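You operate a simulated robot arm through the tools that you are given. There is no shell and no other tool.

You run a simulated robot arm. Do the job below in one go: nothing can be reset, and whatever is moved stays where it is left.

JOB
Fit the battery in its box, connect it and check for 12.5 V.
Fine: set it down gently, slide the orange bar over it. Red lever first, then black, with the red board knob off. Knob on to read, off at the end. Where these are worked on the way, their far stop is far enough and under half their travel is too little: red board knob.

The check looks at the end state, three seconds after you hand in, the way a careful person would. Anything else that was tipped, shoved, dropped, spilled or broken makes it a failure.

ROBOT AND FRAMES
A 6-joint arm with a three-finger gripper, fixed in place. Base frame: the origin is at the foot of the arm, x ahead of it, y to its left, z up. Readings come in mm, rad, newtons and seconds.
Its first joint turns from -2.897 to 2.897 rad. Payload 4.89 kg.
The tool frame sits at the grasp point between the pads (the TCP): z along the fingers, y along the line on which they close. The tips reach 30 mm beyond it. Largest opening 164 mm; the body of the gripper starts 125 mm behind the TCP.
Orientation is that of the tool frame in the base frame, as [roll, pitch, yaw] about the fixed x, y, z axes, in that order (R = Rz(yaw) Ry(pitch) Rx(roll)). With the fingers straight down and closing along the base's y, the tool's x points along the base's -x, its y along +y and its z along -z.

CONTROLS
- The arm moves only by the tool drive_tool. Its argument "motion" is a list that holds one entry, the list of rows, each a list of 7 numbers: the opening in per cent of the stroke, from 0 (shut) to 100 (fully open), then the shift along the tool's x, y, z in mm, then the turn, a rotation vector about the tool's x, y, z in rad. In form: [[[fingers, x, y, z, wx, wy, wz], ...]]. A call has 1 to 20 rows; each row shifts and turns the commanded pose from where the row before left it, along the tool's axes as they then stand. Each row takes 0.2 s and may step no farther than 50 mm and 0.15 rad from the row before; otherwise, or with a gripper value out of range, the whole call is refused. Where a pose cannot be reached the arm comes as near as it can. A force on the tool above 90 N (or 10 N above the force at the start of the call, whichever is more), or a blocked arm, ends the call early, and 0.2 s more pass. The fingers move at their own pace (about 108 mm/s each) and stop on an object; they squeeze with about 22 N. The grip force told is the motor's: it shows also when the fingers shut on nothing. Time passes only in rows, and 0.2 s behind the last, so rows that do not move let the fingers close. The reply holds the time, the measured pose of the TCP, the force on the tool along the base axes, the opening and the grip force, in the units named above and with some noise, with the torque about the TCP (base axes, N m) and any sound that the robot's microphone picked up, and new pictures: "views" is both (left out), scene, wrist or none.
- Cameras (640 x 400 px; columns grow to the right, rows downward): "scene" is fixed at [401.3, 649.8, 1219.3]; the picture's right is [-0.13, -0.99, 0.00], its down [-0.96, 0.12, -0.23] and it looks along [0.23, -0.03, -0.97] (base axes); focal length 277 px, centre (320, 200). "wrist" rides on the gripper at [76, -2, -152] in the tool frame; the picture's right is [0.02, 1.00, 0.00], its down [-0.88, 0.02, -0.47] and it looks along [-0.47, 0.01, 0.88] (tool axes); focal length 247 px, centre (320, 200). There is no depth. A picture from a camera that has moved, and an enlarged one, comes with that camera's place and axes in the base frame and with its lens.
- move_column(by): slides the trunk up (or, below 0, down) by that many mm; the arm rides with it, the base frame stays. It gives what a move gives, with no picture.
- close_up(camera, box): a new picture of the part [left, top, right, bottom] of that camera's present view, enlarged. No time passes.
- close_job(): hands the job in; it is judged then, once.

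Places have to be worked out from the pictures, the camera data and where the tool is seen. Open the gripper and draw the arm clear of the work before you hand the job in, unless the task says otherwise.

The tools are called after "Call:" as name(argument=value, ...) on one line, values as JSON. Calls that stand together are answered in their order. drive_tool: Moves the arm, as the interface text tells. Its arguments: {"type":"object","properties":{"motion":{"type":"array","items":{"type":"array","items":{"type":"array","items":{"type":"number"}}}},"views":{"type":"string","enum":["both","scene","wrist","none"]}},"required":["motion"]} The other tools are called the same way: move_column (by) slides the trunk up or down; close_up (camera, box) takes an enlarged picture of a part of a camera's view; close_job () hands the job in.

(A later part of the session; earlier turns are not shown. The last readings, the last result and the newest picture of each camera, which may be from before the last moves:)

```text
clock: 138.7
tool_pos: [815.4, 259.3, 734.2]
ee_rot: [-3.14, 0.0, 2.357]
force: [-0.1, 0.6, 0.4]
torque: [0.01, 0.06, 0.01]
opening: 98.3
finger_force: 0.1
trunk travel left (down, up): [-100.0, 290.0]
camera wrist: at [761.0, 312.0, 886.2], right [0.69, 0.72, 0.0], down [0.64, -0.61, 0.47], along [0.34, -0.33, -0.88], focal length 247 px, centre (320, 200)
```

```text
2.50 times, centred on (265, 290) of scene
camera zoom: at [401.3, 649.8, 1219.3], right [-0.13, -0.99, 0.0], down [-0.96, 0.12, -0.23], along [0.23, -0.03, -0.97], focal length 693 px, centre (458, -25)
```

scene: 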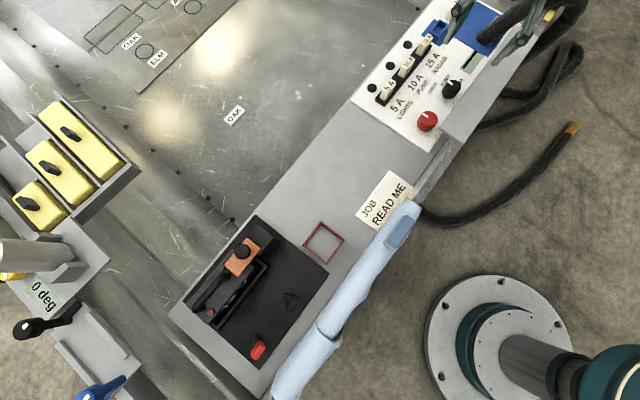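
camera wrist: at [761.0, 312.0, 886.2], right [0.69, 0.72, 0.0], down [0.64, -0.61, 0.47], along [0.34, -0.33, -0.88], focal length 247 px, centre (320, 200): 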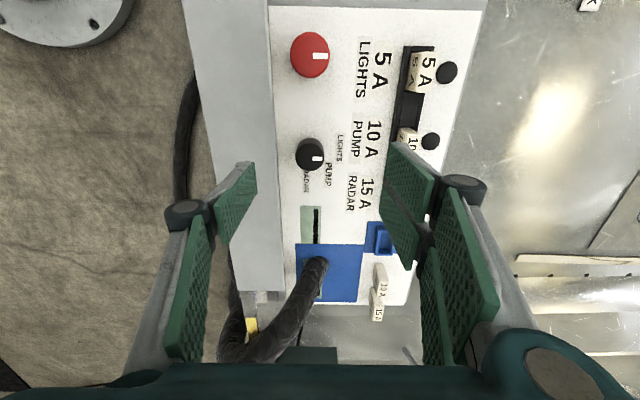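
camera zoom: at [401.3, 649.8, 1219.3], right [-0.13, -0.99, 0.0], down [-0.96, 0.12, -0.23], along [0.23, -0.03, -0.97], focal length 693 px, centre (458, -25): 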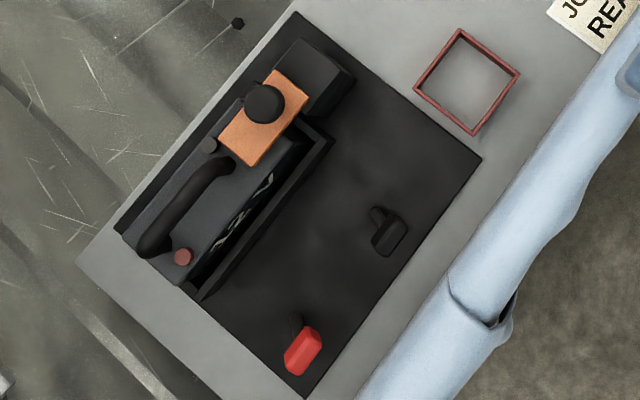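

The fuse-board display looks blank and nothing suggests power, so I take the mark-up position as off. Now to the red lever: its head is at p≈−400, q≈742, z≈552, leaning toward −q with its pivot at q≈764. I'll close the fingers and travel high to a point on its −q side.

Call:
drive_tool(motion=[[[60, 46.6, -3.2, 0, 0, 0, 0], [30, 46.6, -3.2, 0, 0, 0, 0], [0, 46.6, -3.2, 0, 0, 0, 0], [0, 46.6, -3.2, 0, 0, 0, 0], [0, 46.6, -3.2, 0, 0, 0, 0], [0, 46.6, -3.2, 0, 0, 0, 0], [0, 46.6, -3.2, 0, 0, 0, 0], [0, 46.6, -3.2, 0, 0, 0, 0], [0, 46.6, -3.2, 0, 0, 0, 0], [0, 46.6, -3.2, 0, 0, 0, 0], [0, 46.6, -3.2, 0, 0, 0, 0], [0, 46.6, -3.2, 0, 0, 0, 0], [0, 46.6, -3.2, 0, 0, 0, 0], [0, 46.6, -3.2, 0, 0, 0, 0], [0, 46.6, -3.2, 0, 0, 0, 0], [0, 46.6, -3.2, 0, 0, 0, 0], [0, 46.6, -3.2, 0, 0, 0, 0], [0, 0, 0, 0, 0, 0, 0], [0, 0, 0, 0, 0, 0, 0]]])

Call:
close_up(camera="wrist", box=[200, 40, 440, 240])

```text
clock: 142.7
tool_pos: [215.5, 785.3, 737.5]
ee_rot: [-3.14, 0.0, 2.356]
force: [0.5, -0.2, 0.0]
torque: [-0.03, 0.01, 0.03]
opening: 0.1
finger_force: 22.5
trunk travel left (down, up): [-100.0, 290.0]
camera wrist: at [161.6, 837.6, 890.1], right [0.69, 0.72, 0.0], down [0.64, -0.61, 0.47], along [0.34, -0.33, -0.88], focal length 247 px, centre (320, 200)
```

scene: 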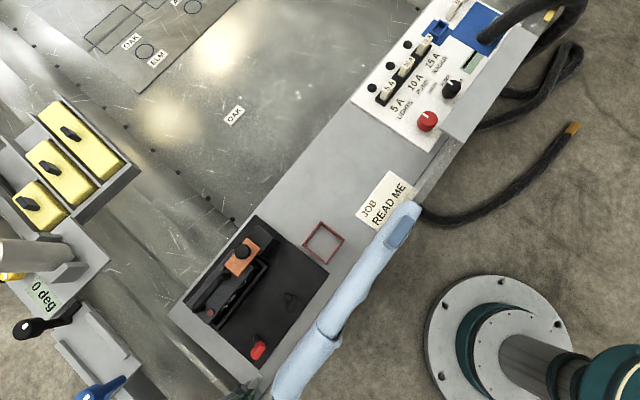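
wrist: 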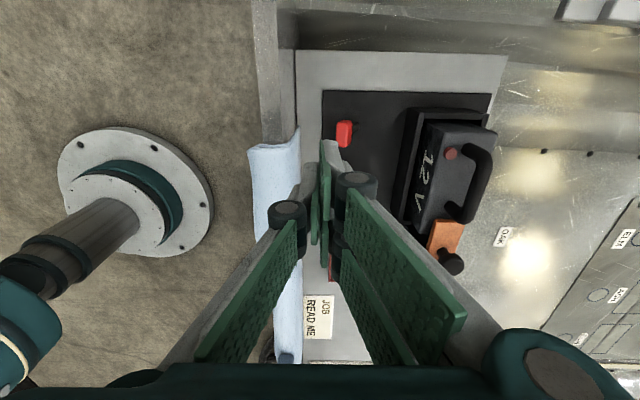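

```text
2.00 times, centred on (320, 140) of wrist
camera zoom: at [161.6, 837.6, 890.1], right [0.69, 0.72, 0.0], down [0.64, -0.61, 0.47], along [0.34, -0.33, -0.88], focal length 494 px, centre (320, 320)
```

zoom: 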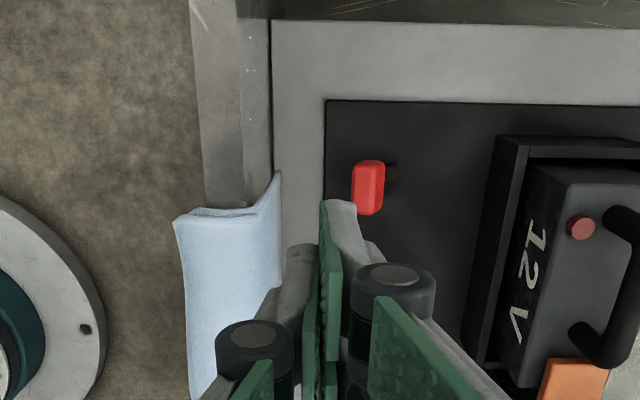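

The tool is on the −q side of the red lever with the cloth clear of the fingers. I'll descend in two stages.

Call:
drive_tool(motion=[[[0, 0, 0, 45, 0, 0, 0], [0, 0, 0, 45, 0, 0, 0], [0, 0, 0, 45, 0, 0, 0], [0, 0, 0, 0, 0, 0, 0]]])

Call:
close_up(camera="wrist", box=[220, 40, 460, 240])

```text
clock: 143.7
tool_pos: [214.4, 784.3, 603.6]
ee_rot: [-3.14, 0.001, 2.357]
force: [0.0, -0.1, 0.3]
torque: [0.04, 0.03, -0.02]
opening: 0.0
finger_force: 22.1
trunk travel left (down, up): [-100.0, 290.0]
camera wrist: at [160.0, 837.7, 755.7], right [0.69, 0.72, 0.0], down [0.64, -0.61, 0.47], along [0.34, -0.33, -0.88], focal length 247 px, centre (320, 200)
```

scene: 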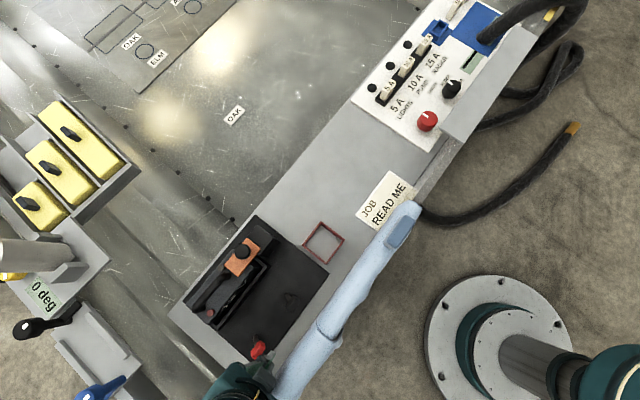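
wrist: 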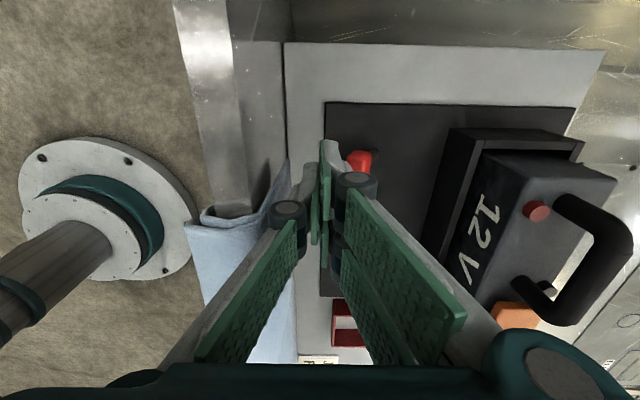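

```text
2.00 times, centred on (340, 140) of wrist
camera zoom: at [160.0, 837.7, 755.7], right [0.69, 0.72, 0.0], down [0.64, -0.61, 0.47], along [0.34, -0.33, -0.88], focal length 494 px, centre (280, 320)
```

zoom: 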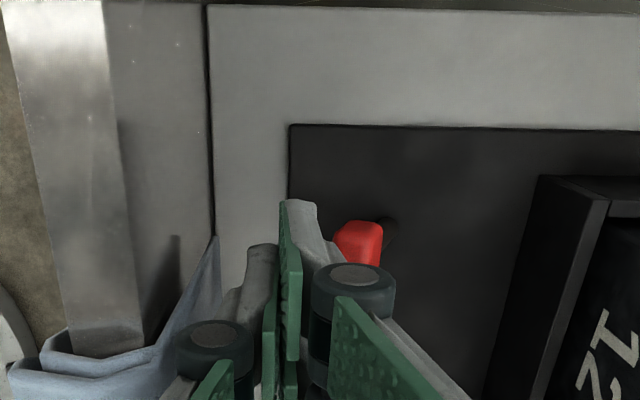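

Clear on both sides. I'll lower the last 50 mm so the fingertips are beside the lever head.

Call:
drive_tool(motion=[[[0, 0, 0, 25, 0, 0, 0], [0, 0, 0, 25, 0, 0, 0], [0, 0, 0, 0, 0, 0, 0]]], views="wrist")

Call:
close_up(camera="wrist", box=[260, 80, 460, 260])

Call:
close_up(camera="scene", box=[210, 300, 320, 400])

```text
clock: 144.3
tool_pos: [219.9, 789.0, 566.5]
ee_rot: [3.137, -0.002, 2.353]
force: [12.2, 14.5, 7.4]
torque: [-1.35, 1.16, -0.04]
opening: 0.0
finger_force: 22.0
trunk travel left (down, up): [-100.0, 290.0]
stopped in row 2: the force on the tool passed its limit at 112 N (the readings are from after the stop); the commanded pose is now the measured one
camera wrist: at [164.0, 839.8, 718.8], right [0.69, 0.72, 0.0], down [0.63, -0.61, 0.47], along [0.34, -0.32, -0.88], focal length 247 px, centre (320, 200)
```

wrist: 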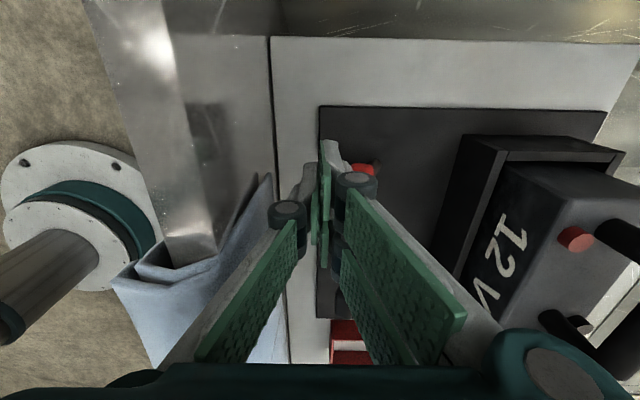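

```text
2.22 times, centred on (360, 170) of wrist
camera zoom: at [164.0, 839.8, 718.8], right [0.69, 0.72, 0.0], down [0.63, -0.61, 0.47], along [0.34, -0.32, -0.88], focal length 549 px, centre (231, 267)
```

zoom: 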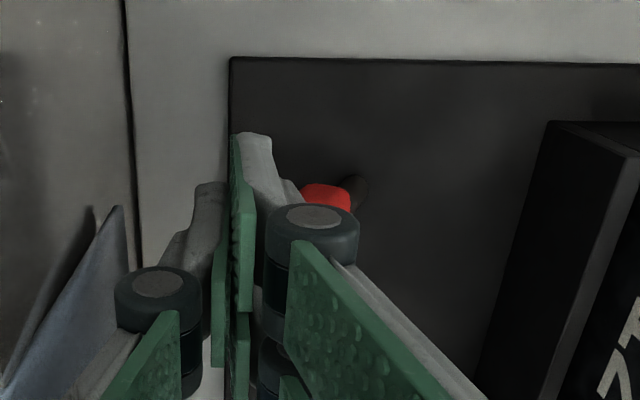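

```text
4.00 times, centred on (265, 350) of scene
camera zoom: at [401.3, 649.8, 1219.3], right [-0.13, -0.99, 0.0], down [-0.96, 0.12, -0.23], along [0.23, -0.03, -0.97], focal length 1108 px, centre (540, -400)
```

zoom: 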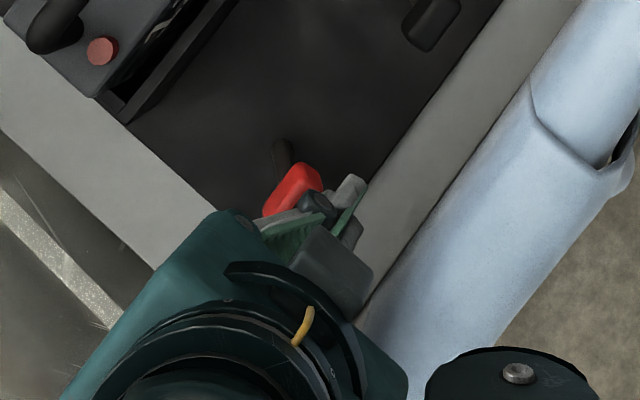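

The fingers met the raised cloth on the −q side (the reading points to contact near z≈645, q≈670). I'll back straight up, then come down over the lever head itself with the fingers slightly open, so the thumb can push it from −q while staying clear of the cloth.

Call:
drive_tool(motion=[[[0, 0, 0, -25, 0, 0, 0], [0, 0, 0, -40, 0, 0, 0], [0, 0, 0, -40, 0, 0, 0], [27, 0, 15, 0, 0, 0, 0], [27, -2.5, 15, 0, 0, 0, 0], [27, 0, 0, 0, 0, 0, 0]]])

Call:
close_up(camera="scene", box=[210, 280, 350, 400])

Call:
close_up(camera="wrist", box=[220, 60, 420, 240])

```text
clock: 145.7
tool_pos: [240.9, 807.3, 670.7]
ee_rot: [3.139, 0.0, 2.353]
force: [0.8, -0.1, 1.1]
torque: [-0.01, -0.06, -0.01]
opening: 44.3
finger_force: 0.0
trunk travel left (down, up): [-100.0, 290.0]
camera wrist: at [186.5, 859.1, 822.5], right [0.69, 0.72, 0.0], down [0.63, -0.61, 0.47], along [0.34, -0.33, -0.88], focal length 247 px, centre (320, 200)
```

scene: 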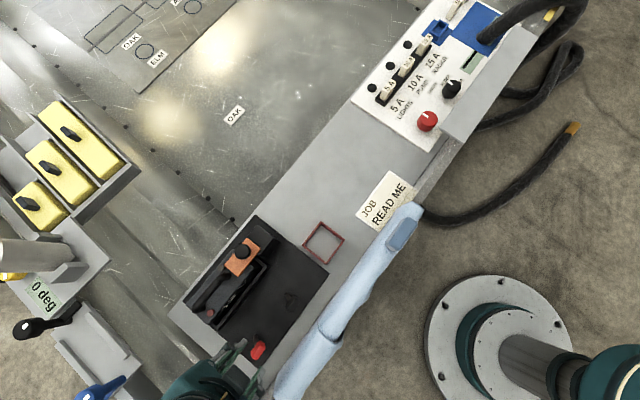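
wrist: 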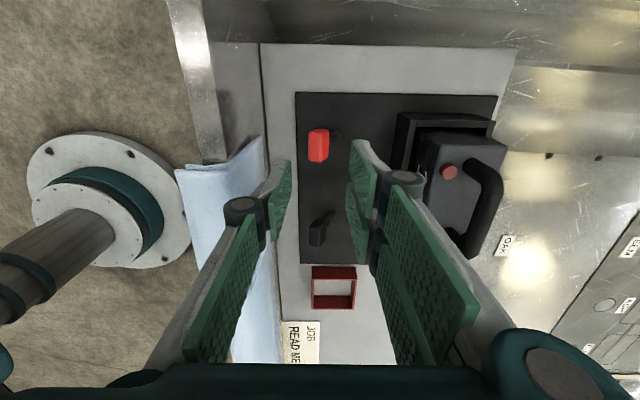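

```text
3.33 times, centred on (280, 340) of scene
camera zoom: at [401.3, 649.8, 1219.3], right [-0.13, -0.99, 0.0], down [-0.96, 0.12, -0.23], along [0.23, -0.03, -0.97], focal length 924 px, centre (453, -267)
```

zoom: 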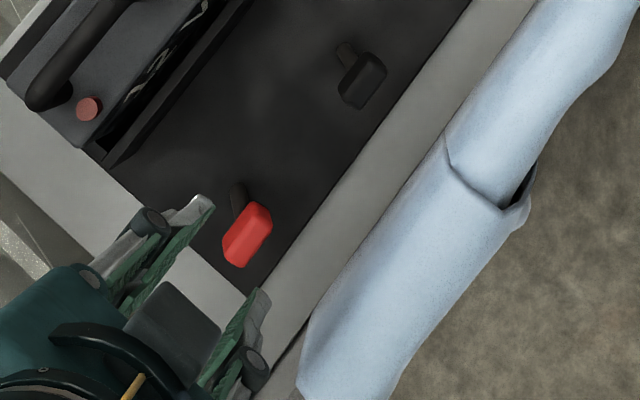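

```text
2.22 times, centred on (320, 150) of wrist
camera zoom: at [186.5, 859.1, 822.5], right [0.69, 0.72, 0.0], down [0.63, -0.61, 0.47], along [0.34, -0.33, -0.88], focal length 549 px, centre (320, 311)
```

zoom: 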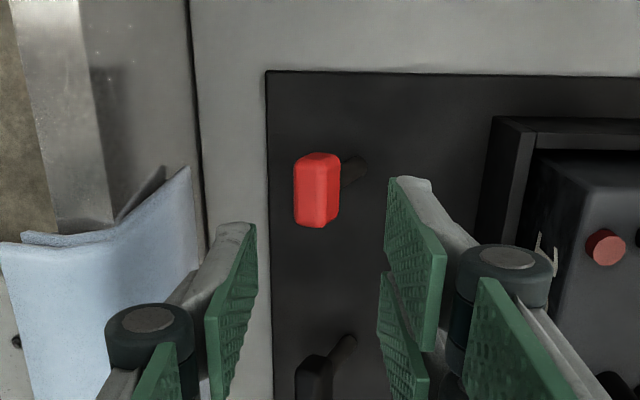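

The red head now sits between the open fingers and the cloth is further away. I'll descend over it carefully.

Call:
drive_tool(motion=[[[27, 0, 0, 40, 0, 0, 0], [27, 0, 0, 35, 0, 0, 0], [27, 0, 0, 0, 0, 0, 0]]], views="none")

Call:
drive_tool(motion=[[[27, 0, 0, 18, 0, 0, 0], [27, 0, 0, 17, 0, 0, 0], [27, 0, 0, 0, 0, 0, 0]]], views="wrist")

Call:
close_up(camera="wrist", box=[220, 60, 420, 240])

```text
clock: 146.5
tool_pos: [240.2, 807.2, 596.4]
ee_rot: [3.139, -0.001, 2.353]
force: [-0.7, -0.4, -0.1]
torque: [0.03, -0.05, -0.02]
opening: 44.4
finger_force: 0.1
trunk travel left (down, up): [-100.0, 290.0]
```

```text
clock: 147.3
tool_pos: [240.4, 807.3, 560.1]
ee_rot: [3.137, 0.001, 2.352]
force: [0.1, -0.4, -0.1]
torque: [0.0, -0.01, -0.01]
opening: 44.5
finger_force: 0.1
trunk travel left (down, up): [-100.0, 290.0]
camera wrist: at [185.7, 859.4, 712.9], right [0.69, 0.72, 0.0], down [0.63, -0.61, 0.47], along [0.34, -0.33, -0.88], focal length 247 px, centre (320, 200)
```

wrist: 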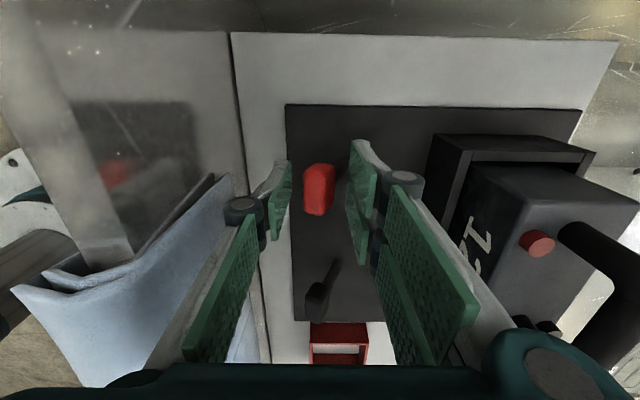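

```text
2.22 times, centred on (320, 150) of wrist
camera zoom: at [185.7, 859.4, 712.9], right [0.69, 0.72, 0.0], down [0.63, -0.61, 0.47], along [0.34, -0.33, -0.88], focal length 549 px, centre (320, 311)
```

zoom: 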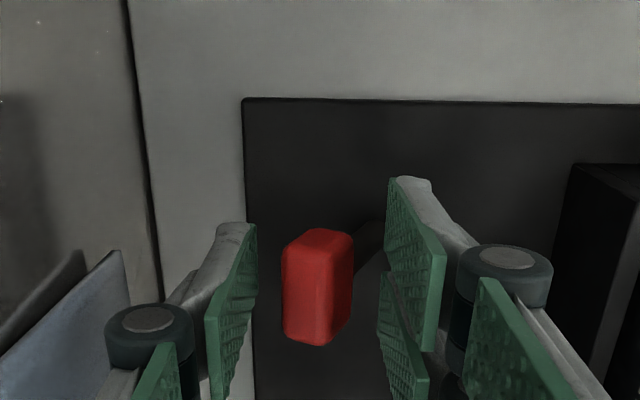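

The head stands freely between the fingers. Now I'll push toward +q (the battery side) with the thumb, in measured steps.

Call:
drive_tool(motion=[[[27, 0, 7, 0, 0, 0, 0], [27, 0, 7, 0, 0, 0, 0], [27, 0, 6, 0, 0, 0, 0], [27, 0, 0, 0, 0, 0, 0]]], views="wrist")

```text
clock: 148.3
tool_pos: [253.9, 821.4, 561.3]
ee_rot: [3.139, -0.001, 2.352]
force: [-0.8, -0.1, 0.5]
torque: [-0.02, -0.03, -0.03]
opening: 44.6
finger_force: 0.2
trunk travel left (down, up): [-100.0, 290.0]
camera wrist: at [199.8, 873.1, 713.5], right [0.69, 0.72, 0.0], down [0.63, -0.61, 0.47], along [0.34, -0.33, -0.88], focal length 247 px, centre (320, 200)
```

wrist: 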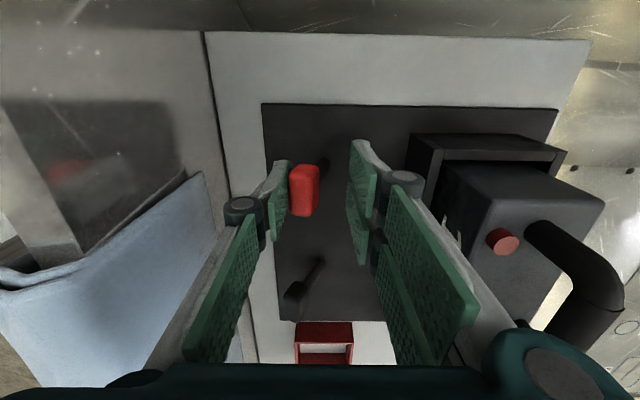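

Call:
drive_tool(motion=[[[27, 0, 4, 0, 0, 0, 0], [27, 0, 4, 0, 0, 0, 0], [27, 0, 0, 0, 0, 0, 0]]], views="wrist")

```text
clock: 149.1
tool_pos: [259.5, 825.9, 561.1]
ee_rot: [3.137, 0.0, 2.353]
force: [0.5, -0.4, 0.0]
torque: [0.0, -0.02, 0.01]
opening: 44.5
finger_force: 0.1
trunk travel left (down, up): [-100.0, 290.0]
camera wrist: at [205.7, 878.1, 713.5], right [0.69, 0.72, 0.0], down [0.63, -0.61, 0.47], along [0.34, -0.33, -0.88], focal length 247 px, centre (320, 200)
```

wrist: 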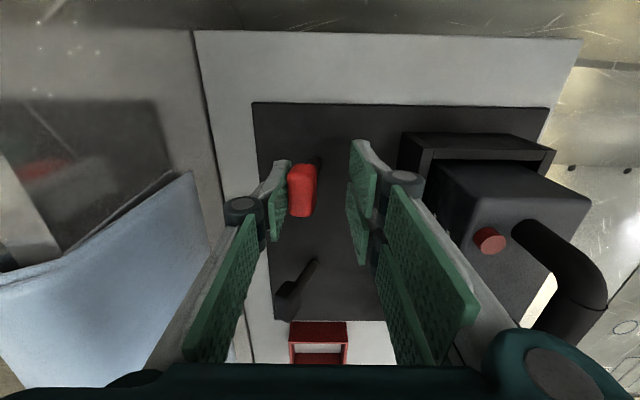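

The red lever is moving with almost no force. I'll continue pushing in 8–10 mm steps.

Call:
drive_tool(motion=[[[27, 0, 5, 0, 0, 0, 0], [27, 0, 5, 0, 0, 0, 0], [27, 0, 5, 0, 0, 0, 0], [27, 0, 0, 0, 0, 0, 0]]], views="wrist")

```text
clock: 150.1
tool_pos: [270.9, 838.6, 561.0]
ee_rot: [3.138, -0.001, 2.352]
force: [0.1, -0.3, 0.3]
torque: [0.03, -0.02, -0.03]
opening: 44.6
finger_force: 0.0
trunk travel left (down, up): [-100.0, 290.0]
camera wrist: at [216.4, 889.1, 713.7], right [0.69, 0.72, 0.0], down [0.63, -0.61, 0.47], along [0.34, -0.33, -0.88], focal length 247 px, centre (320, 200)
```

wrist: 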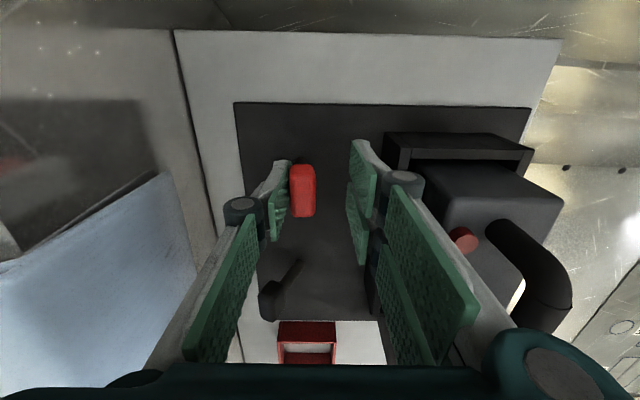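

Call:
drive_tool(motion=[[[27, 0, 4, 0, 0, 0, 0], [27, 0, 4, 0, 0, 0, 0], [27, 0, 0, 0, 0, 0, 0]]], views="wrist")

Call:
close_up(camera="scene", box=[190, 270, 330, 390])

```text
clock: 150.9
tool_pos: [276.0, 843.9, 562.1]
ee_rot: [3.137, 0.001, 2.352]
force: [-0.5, 0.3, 1.0]
torque: [0.0, -0.03, 0.0]
opening: 44.0
finger_force: 0.1
trunk travel left (down, up): [-100.0, 290.0]
camera wrist: at [222.4, 895.3, 714.9], right [0.69, 0.72, 0.0], down [0.63, -0.61, 0.47], along [0.34, -0.33, -0.88], focal length 247 px, centre (320, 200)
```

wrist: 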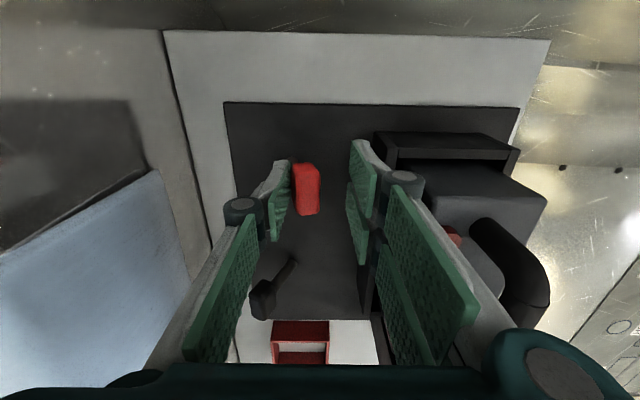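

```text
3.33 times, centred on (260, 330) of scene
camera zoom: at [401.3, 649.8, 1219.3], right [-0.13, -0.99, 0.0], down [-0.96, 0.12, -0.23], along [0.23, -0.03, -0.97], focal length 924 px, centre (520, -233)
```

zoom: 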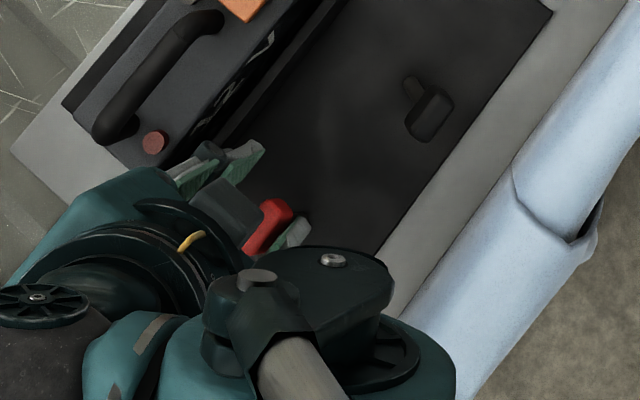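

Call:
drive_tool(motion=[[[27, 0, 4, 0, 0, 0, 0], [27, 0, 4, 0, 0, 0, 0], [27, 0, 0, 0, 0, 0, 0]]], views="wrist")

Call:
close_up(camera="wrist", box=[220, 80, 420, 280])

```text
clock: 151.7
tool_pos: [282.6, 848.8, 561.6]
ee_rot: [3.138, -0.002, 2.352]
force: [-1.1, -0.2, 0.6]
torque: [-0.01, -0.01, 0.0]
opening: 44.3
finger_force: 0.1
trunk travel left (down, up): [-100.0, 290.0]
camera wrist: at [227.9, 900.1, 714.9], right [0.69, 0.72, 0.0], down [0.63, -0.61, 0.47], along [0.34, -0.33, -0.88], focal length 247 px, centre (320, 200)
```

wrist: 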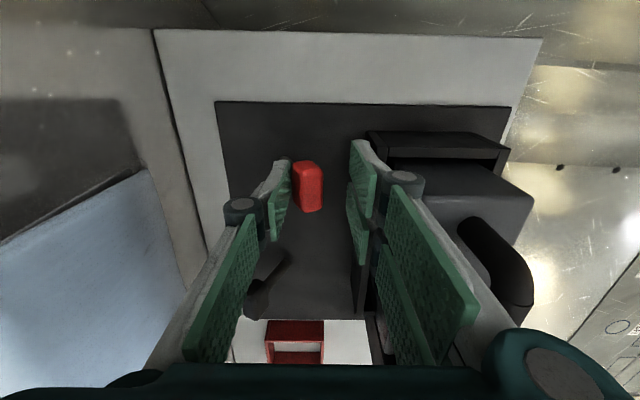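

```text
2.00 times, centred on (320, 180) of wrist
camera zoom: at [227.9, 900.1, 714.9], right [0.69, 0.72, 0.0], down [0.63, -0.61, 0.47], along [0.34, -0.33, -0.88], focal length 494 px, centre (320, 240)
```

zoom: 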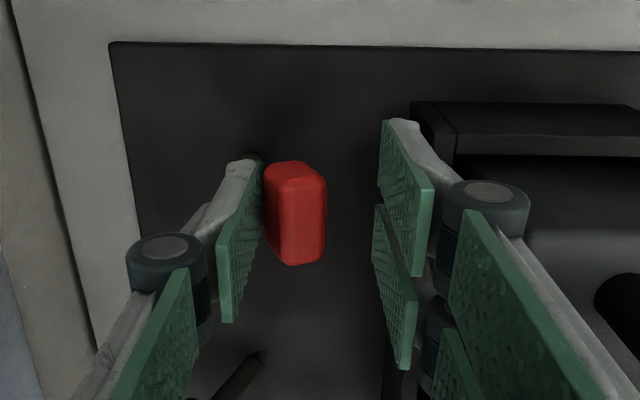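

The lever has gone past vertical and keeps moving freely; the outer fingers are now close to the pocket wall. I'll rise, close the gripper, and finish the push with the closed fingers from behind.

Call:
drive_tool(motion=[[[27, 0, -3, -35, 0, 0, 0], [27, 0, 0, -40, 0, 0, 0], [0, 0, -18, 0, 0, 0, 0], [0, 0, -20, 0, 0, 0, 0], [0, 0, 0, 0, 0, 0, 0]]])

Call:
close_up(camera="wrist", box=[220, 80, 420, 280])

Call:
close_up(camera="scene", box=[190, 270, 330, 390])

```text
clock: 152.9
tool_pos: [254.4, 819.7, 635.7]
ee_rot: [3.137, 0.002, 2.353]
force: [0.0, -0.4, 0.6]
torque: [0.02, 0.03, 0.0]
opening: 0.0
finger_force: 21.7
trunk travel left (down, up): [-100.0, 290.0]
camera wrist: at [199.7, 871.1, 788.1], right [0.69, 0.72, 0.0], down [0.63, -0.61, 0.47], along [0.34, -0.33, -0.88], focal length 247 px, centre (320, 200)
```

scene: 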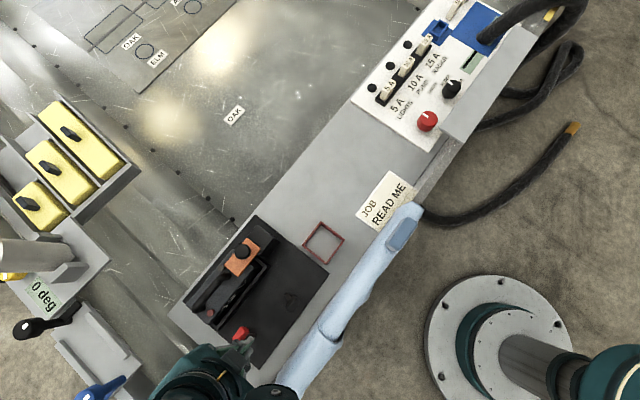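
wrist: 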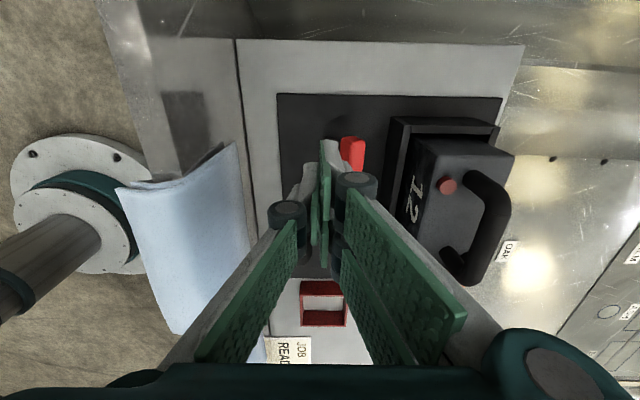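

```text
2.00 times, centred on (320, 180) of wrist
camera zoom: at [199.7, 871.1, 788.1], right [0.69, 0.72, 0.0], down [0.63, -0.61, 0.47], along [0.34, -0.33, -0.88], focal length 494 px, centre (320, 240)
```

zoom: 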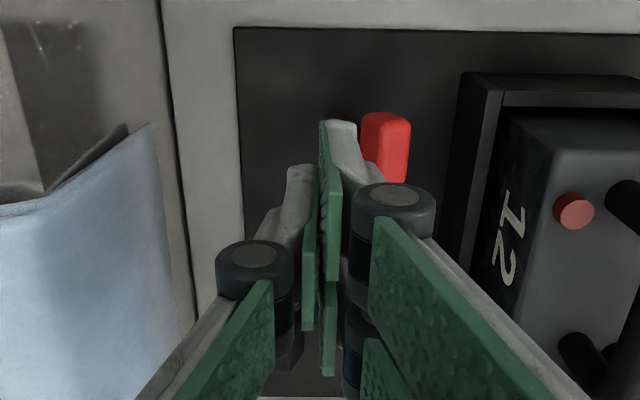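

```text
3.33 times, centred on (260, 330) of scene
camera zoom: at [401.3, 649.8, 1219.3], right [-0.13, -0.99, 0.0], down [-0.96, 0.12, -0.23], along [0.23, -0.03, -0.97], focal length 924 px, centre (520, -233)
```

zoom: 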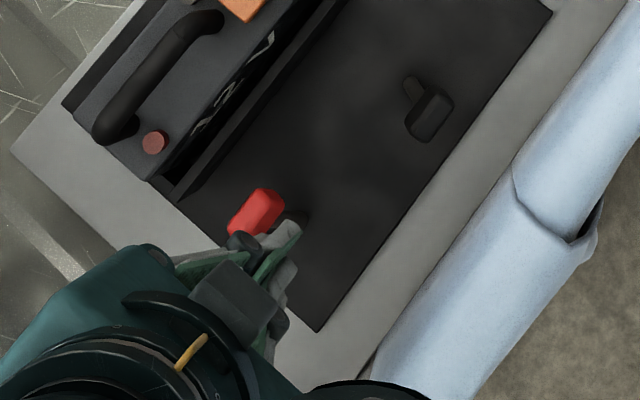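

The red head is now at q≈793, past vertical, and stays there. I'll lower the closed fingers behind it and push on until it stops.

Call:
drive_tool(motion=[[[0, 0, -2, 37, 0, 0, 0], [0, 0, 0, 37, 0, 0, 0], [0, 0, 0, 0, 0, 0, 0]]], views="none")

Call:
drive_tool(motion=[[[0, 0, 5, 0, 0, 0, 0], [0, 0, 5, 0, 0, 0, 0], [0, 0, 4, 0, 0, 0, 0], [0, 0, 0, 0, 0, 0, 0]]], views="wrist")

Call:
close_up(camera="wrist", box=[240, 80, 440, 260])

```text
clock: 153.7
tool_pos: [252.3, 816.5, 563.0]
ee_rot: [3.138, 0.0, 2.353]
force: [1.1, 0.1, -1.0]
torque: [0.01, -0.02, -0.02]
opening: 0.0
finger_force: 22.6
trunk travel left (down, up): [-100.0, 290.0]
```

```text
clock: 154.7
tool_pos: [260.4, 825.9, 564.8]
ee_rot: [3.14, -0.001, 2.354]
force: [-32.3, -50.3, -2.6]
torque: [-0.99, 0.65, 0.14]
opening: 0.1
finger_force: 22.4
trunk travel left (down, up): [-100.0, 290.0]
camera wrist: at [205.9, 878.1, 715.7], right [0.69, 0.72, 0.0], down [0.63, -0.61, 0.47], along [0.34, -0.33, -0.88], focal length 247 px, centre (320, 200)
```

wrist: 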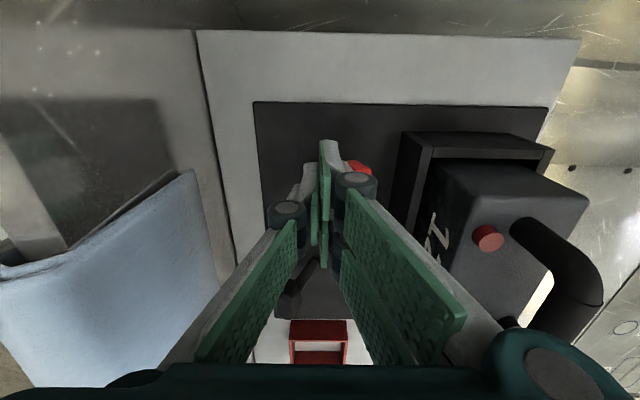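

```text
2.22 times, centred on (340, 170) of wrist
camera zoom: at [205.9, 878.1, 715.7], right [0.69, 0.72, 0.0], down [0.63, -0.61, 0.47], along [0.34, -0.33, -0.88], focal length 549 px, centre (276, 267)
```

zoom: 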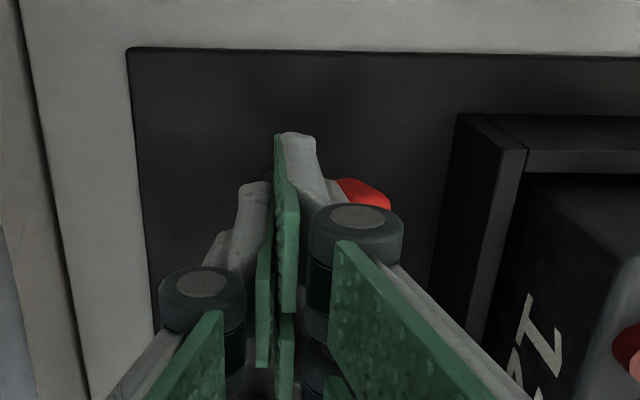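

A firm stop at 58 N: the red lever is fully thrown. I'll back off and rise.

Call:
drive_tool(motion=[[[0, 0, -5, 0, 0, 0, 0], [0, 0, -8, 0, 0, 0, 0], [0, 0, 0, -40, 0, 0, 0], [0, 0, 0, -40, 0, 0, 0], [0, 0, 0, 0, 0, 0, 0]]])

Call:
close_up(camera="scene", box=[190, 240, 330, 380])

```text
clock: 155.9
tool_pos: [255.6, 819.8, 642.2]
ee_rot: [3.139, -0.002, 2.355]
force: [-0.6, 0.1, 0.1]
torque: [0.0, 0.05, 0.0]
opening: 0.0
finger_force: 22.0
trunk travel left (down, up): [-100.0, 290.0]
camera wrist: at [200.9, 871.4, 795.2], right [0.69, 0.72, 0.0], down [0.63, -0.61, 0.47], along [0.34, -0.33, -0.88], focal length 247 px, centre (320, 200)
```

scene: 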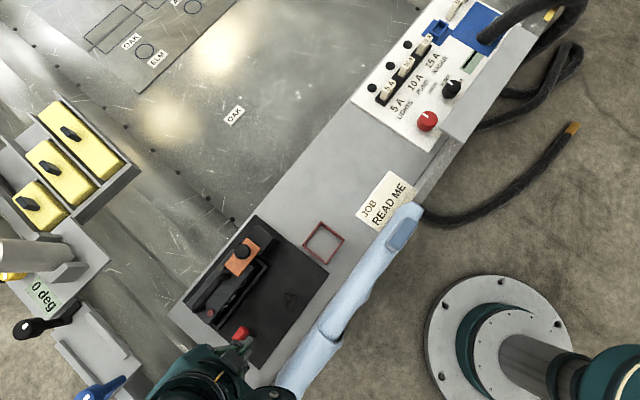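
wrist: 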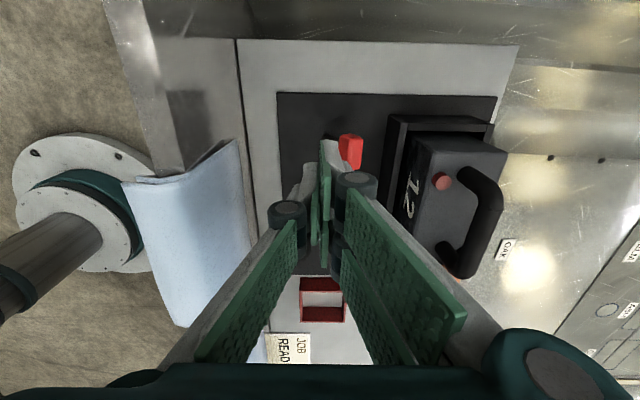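

```text
2.86 times, centred on (260, 310) of scene
camera zoom: at [401.3, 649.8, 1219.3], right [-0.13, -0.99, 0.0], down [-0.96, 0.12, -0.23], along [0.23, -0.03, -0.97], focal length 792 px, centre (491, -114)
```

zoom: 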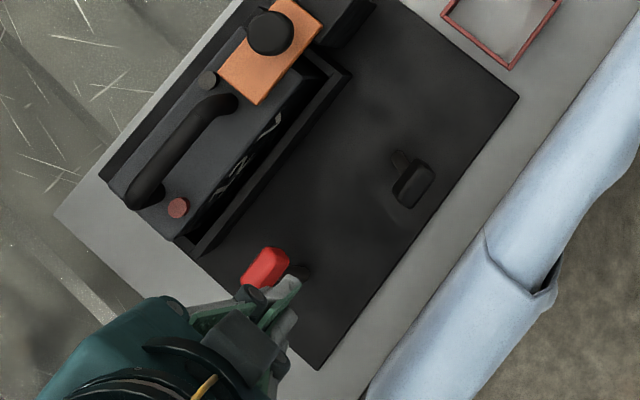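

The red lever is over. Now the black lever at p≈−281, q≈742: I'll move above it with the fingers slightly open, same as before.

Call:
drive_tool(motion=[[[0, 0, 0, -30, 0, 0, 0], [27, -39, -6.5, 0, 0, 0, 0], [27, -39, -6.5, 0, 0, 0, 0], [27, -39.5, -6.5, 0, 0, 0, 0], [27, 0, 0, 0, 0, 0, 0]]])

Call:
close_up(camera="wrist", box=[220, 60, 420, 240])

Call:
close_up(camera="scene", box=[190, 240, 330, 380])

```text
clock: 157.1
tool_pos: [322.3, 721.9, 671.2]
ee_rot: [3.138, 0.0, 2.353]
force: [-0.3, 0.3, 0.9]
torque: [-0.02, -0.07, 0.01]
opening: 44.2
finger_force: 0.0
trunk travel left (down, up): [-100.0, 290.0]
camera wrist: at [268.0, 774.4, 823.9], right [0.69, 0.72, 0.0], down [0.63, -0.61, 0.47], along [0.34, -0.33, -0.88], focal length 247 px, centre (320, 200)
```

scene: 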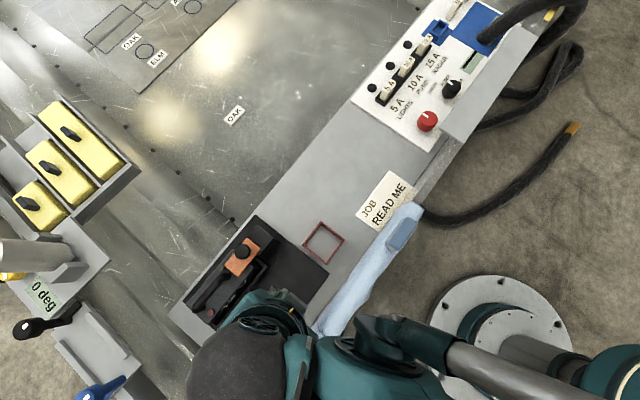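
wrist: 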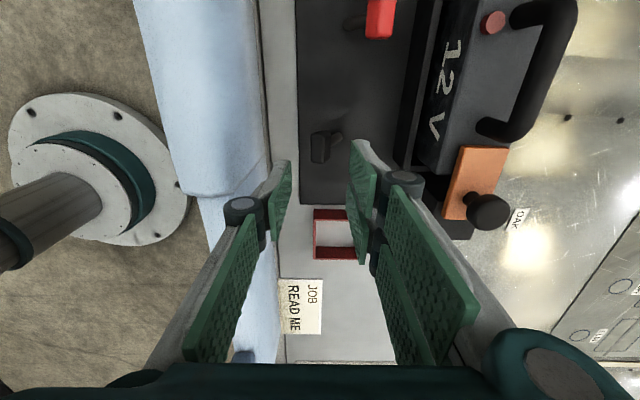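

```text
2.22 times, centred on (320, 150) of wrist
camera zoom: at [268.0, 774.4, 823.9], right [0.69, 0.72, 0.0], down [0.63, -0.61, 0.47], along [0.34, -0.33, -0.88], focal length 549 px, centre (320, 311)
```

zoom: 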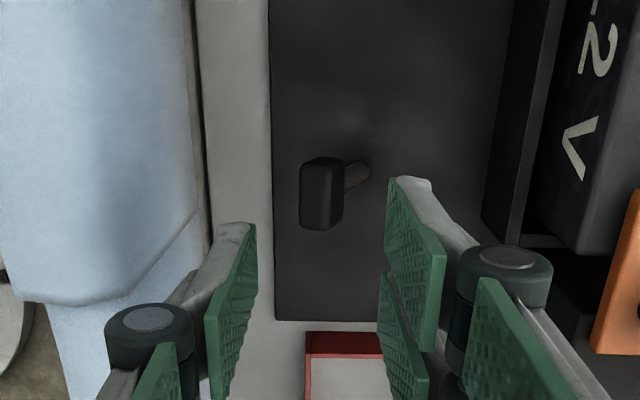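

```text
2.86 times, centred on (260, 310) of scene
camera zoom: at [401.3, 649.8, 1219.3], right [-0.13, -0.99, 0.0], down [-0.96, 0.12, -0.23], along [0.23, -0.03, -0.97], focal length 792 px, centre (491, -114)
```

zoom: 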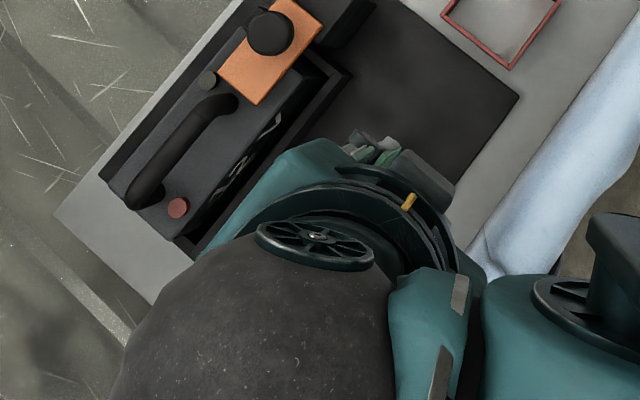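

The black head is between the fingers. I'll shift 6 mm further from the cloth and descend in stages.

Call:
drive_tool(motion=[[[27, 0, 6, 20, 0, 0, 0], [27, 0, 0, 35, 0, 0, 0], [27, 0, 0, 20, 0, 0, 0], [27, 0, 0, 0, 0, 0, 0]]], views="none")

Call:
drive_tool(motion=[[[27, 0, 0, 18, 0, 0, 0], [27, 0, 0, 17, 0, 0, 0], [27, 0, 0, 0, 0, 0, 0]]], views="wrist")

```text
clock: 158.1
tool_pos: [327.2, 726.3, 598.6]
ee_rot: [3.138, -0.001, 2.353]
force: [-0.1, -0.7, 0.7]
torque: [0.05, -0.01, -0.03]
opening: 44.3
finger_force: 0.0
trunk travel left (down, up): [-100.0, 290.0]
```

```text
clock: 158.9
tool_pos: [326.5, 727.7, 563.2]
ee_rot: [3.138, -0.001, 2.352]
force: [-0.2, -0.6, -0.8]
torque: [0.01, 0.01, 0.0]
opening: 44.4
finger_force: 0.0
trunk travel left (down, up): [-100.0, 290.0]
camera wrist: at [271.4, 779.0, 715.6], right [0.69, 0.72, 0.0], down [0.63, -0.61, 0.47], along [0.34, -0.33, -0.88], focal length 247 px, centre (320, 200)
```

wrist: 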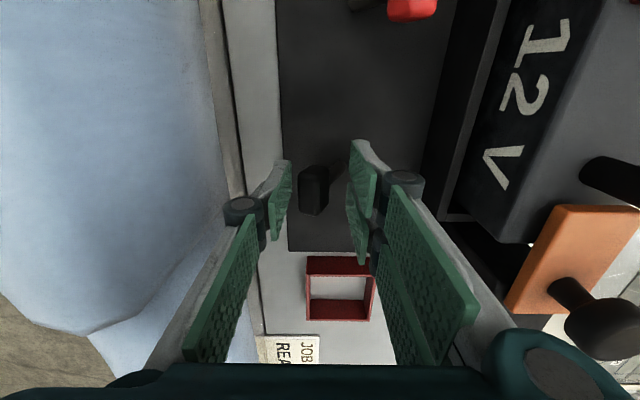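

No contact on the way down. I'll push the black lever toward +q with the thumb.

Call:
drive_tool(motion=[[[27, 0, 6, 0, 0, 0, 0], [27, 0, 6, 0, 0, 0, 0], [27, 0, 6, 0, 0, 0, 0], [27, 0, 6, 0, 0, 0, 0], [27, 0, 6, 0, 0, 0, 0], [27, 0, 0, 0, 0, 0, 0]]], views="wrist")

```text
clock: 160.3
tool_pos: [346.8, 747.1, 562.2]
ee_rot: [3.139, -0.001, 2.354]
force: [-0.3, 0.4, -0.8]
torque: [0.04, 0.0, 0.04]
opening: 44.2
finger_force: 0.3
trunk travel left (down, up): [-100.0, 290.0]
camera wrist: at [291.1, 799.7, 714.9], right [0.69, 0.72, 0.0], down [0.63, -0.61, 0.47], along [0.34, -0.33, -0.88], focal length 247 px, centre (320, 200)
```

wrist: 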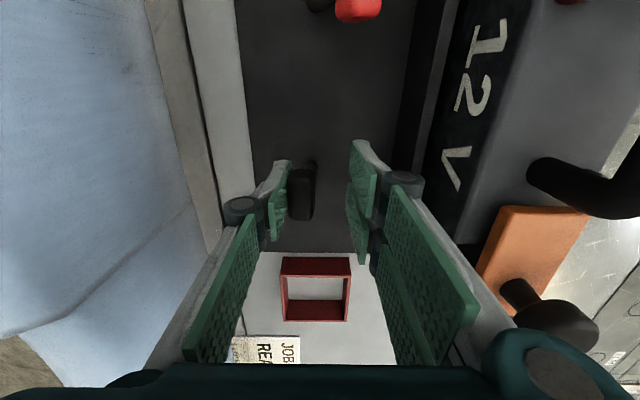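

Call:
drive_tool(motion=[[[27, 0, 5, 0, 0, 0, 0], [27, 0, 5, 0, 0, 0, 0], [27, 0, 5, 0, 0, 0, 0], [27, 0, 5, 0, 0, 0, 0], [27, 0, 4, 0, 0, 0, 0], [27, 0, 0, 0, 0, 0, 0]]], views="wrist")

```text
clock: 161.7
tool_pos: [364.3, 764.2, 564.2]
ee_rot: [3.139, 0.0, 2.351]
force: [0.7, -0.4, 0.3]
torque: [0.02, 0.0, 0.0]
opening: 44.7
finger_force: 0.1
trunk travel left (down, up): [-100.0, 290.0]
camera wrist: at [309.7, 815.3, 716.5], right [0.69, 0.72, 0.0], down [0.63, -0.61, 0.47], along [0.34, -0.33, -0.88], focal length 247 px, centre (320, 200)
```

wrist: 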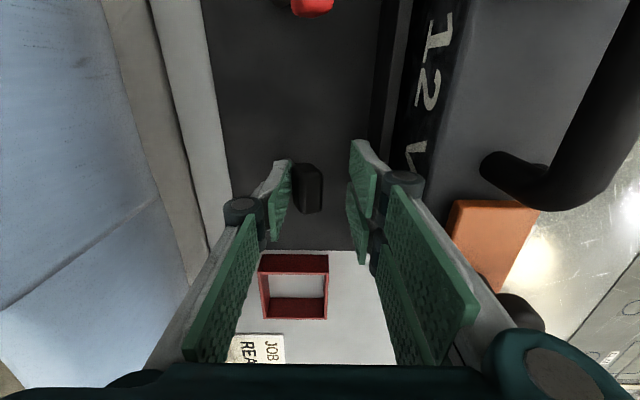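

The black lever is past vertical. I'll rise, close the fingers and press it to its stop as with the red one.

Call:
drive_tool(motion=[[[27, 0, -3, -35, 0, 0, 0], [27, 0, 0, -40, 0, 0, 0], [0, 0, -18, 0, 0, 0, 0], [0, 0, -18, 0, 0, 0, 0], [0, 0, 0, 0, 0, 0, 0]]])

Call:
close_up(camera="wrist", box=[220, 60, 460, 260])

```text
clock: 162.9
tool_pos: [333.7, 735.0, 639.8]
ee_rot: [3.14, 0.0, 2.353]
force: [0.3, 0.0, 0.4]
torque: [-0.04, 0.03, -0.05]
opening: 0.0
finger_force: 22.0
trunk travel left (down, up): [-100.0, 290.0]
camera wrist: at [278.9, 788.0, 792.0], right [0.69, 0.72, 0.0], down [0.63, -0.61, 0.47], along [0.34, -0.33, -0.88], focal length 247 px, centre (320, 200)
```

scene: 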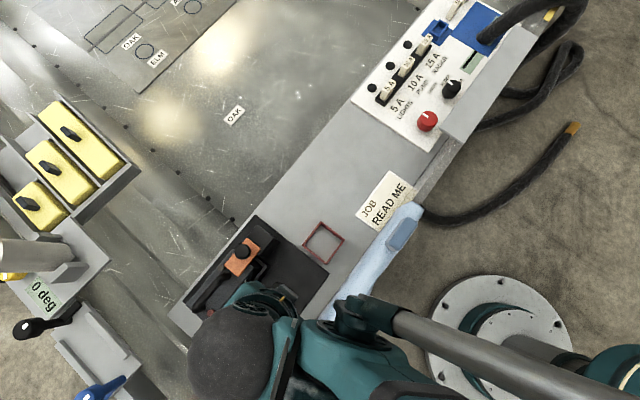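
wrist: 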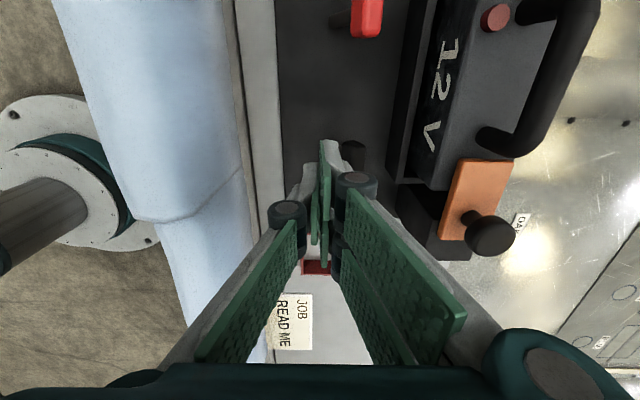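

```text
2.00 times, centred on (340, 160) of wrist
camera zoom: at [278.9, 788.0, 792.0], right [0.69, 0.72, 0.0], down [0.63, -0.61, 0.47], along [0.34, -0.33, -0.88], focal length 494 px, centre (280, 280)
```

zoom: 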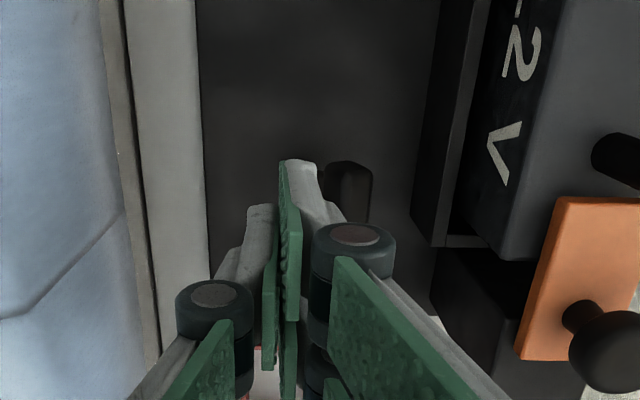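

Call:
drive_tool(motion=[[[0, 0, 0, 38, 0, 0, 0], [0, 0, 0, 38, 0, 0, 0], [0, 0, 0, 0, 0, 0, 0]]], views="none")

Call:
drive_tool(motion=[[[0, 0, 5, 0, 0, 0, 0], [0, 0, 5, 0, 0, 0, 0], [0, 0, 0, 0, 0, 0, 0]]], views="none")

Call:
drive_tool(motion=[[[0, 0, 3, 0, 0, 0, 0], [0, 0, 2, 0, 0, 0, 0], [0, 0, 0, 0, 0, 0, 0]]], views="wrist")

```text
clock: 163.7
tool_pos: [334.5, 734.5, 562.9]
ee_rot: [3.139, 0.0, 2.353]
force: [-0.1, -0.8, -0.1]
torque: [0.06, 0.02, 0.02]
opening: 0.0
finger_force: 22.1
trunk travel left (down, up): [-100.0, 290.0]
```

```text
clock: 164.5
tool_pos: [343.0, 741.7, 563.2]
ee_rot: [3.14, 0.002, 2.354]
force: [-14.6, -15.7, -5.7]
torque: [-0.35, 0.28, 0.11]
opening: 0.0
finger_force: 21.9
trunk travel left (down, up): [-100.0, 290.0]
```

```text
clock: 165.3
tool_pos: [343.9, 743.1, 562.7]
ee_rot: [-3.134, 0.0, 2.355]
force: [-22.6, -23.8, 2.4]
torque: [-0.51, 0.42, 0.0]
opening: 0.0
finger_force: 22.1
trunk travel left (down, up): [-100.0, 290.0]
stopped in row 3: the force on the tool passed its limit at 91 N (the readings are from after the stop); the commanded pose is now the measured one
camera wrist: at [289.2, 795.2, 715.0], right [0.69, 0.72, -0.01], down [0.64, -0.61, 0.47], along [0.34, -0.33, -0.88], focal length 247 px, centre (320, 200)
```

wrist: 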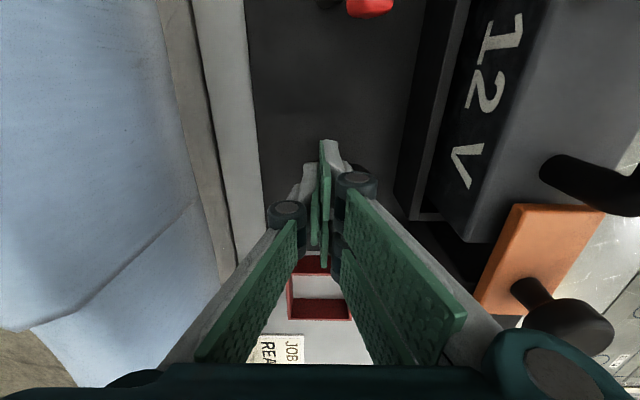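

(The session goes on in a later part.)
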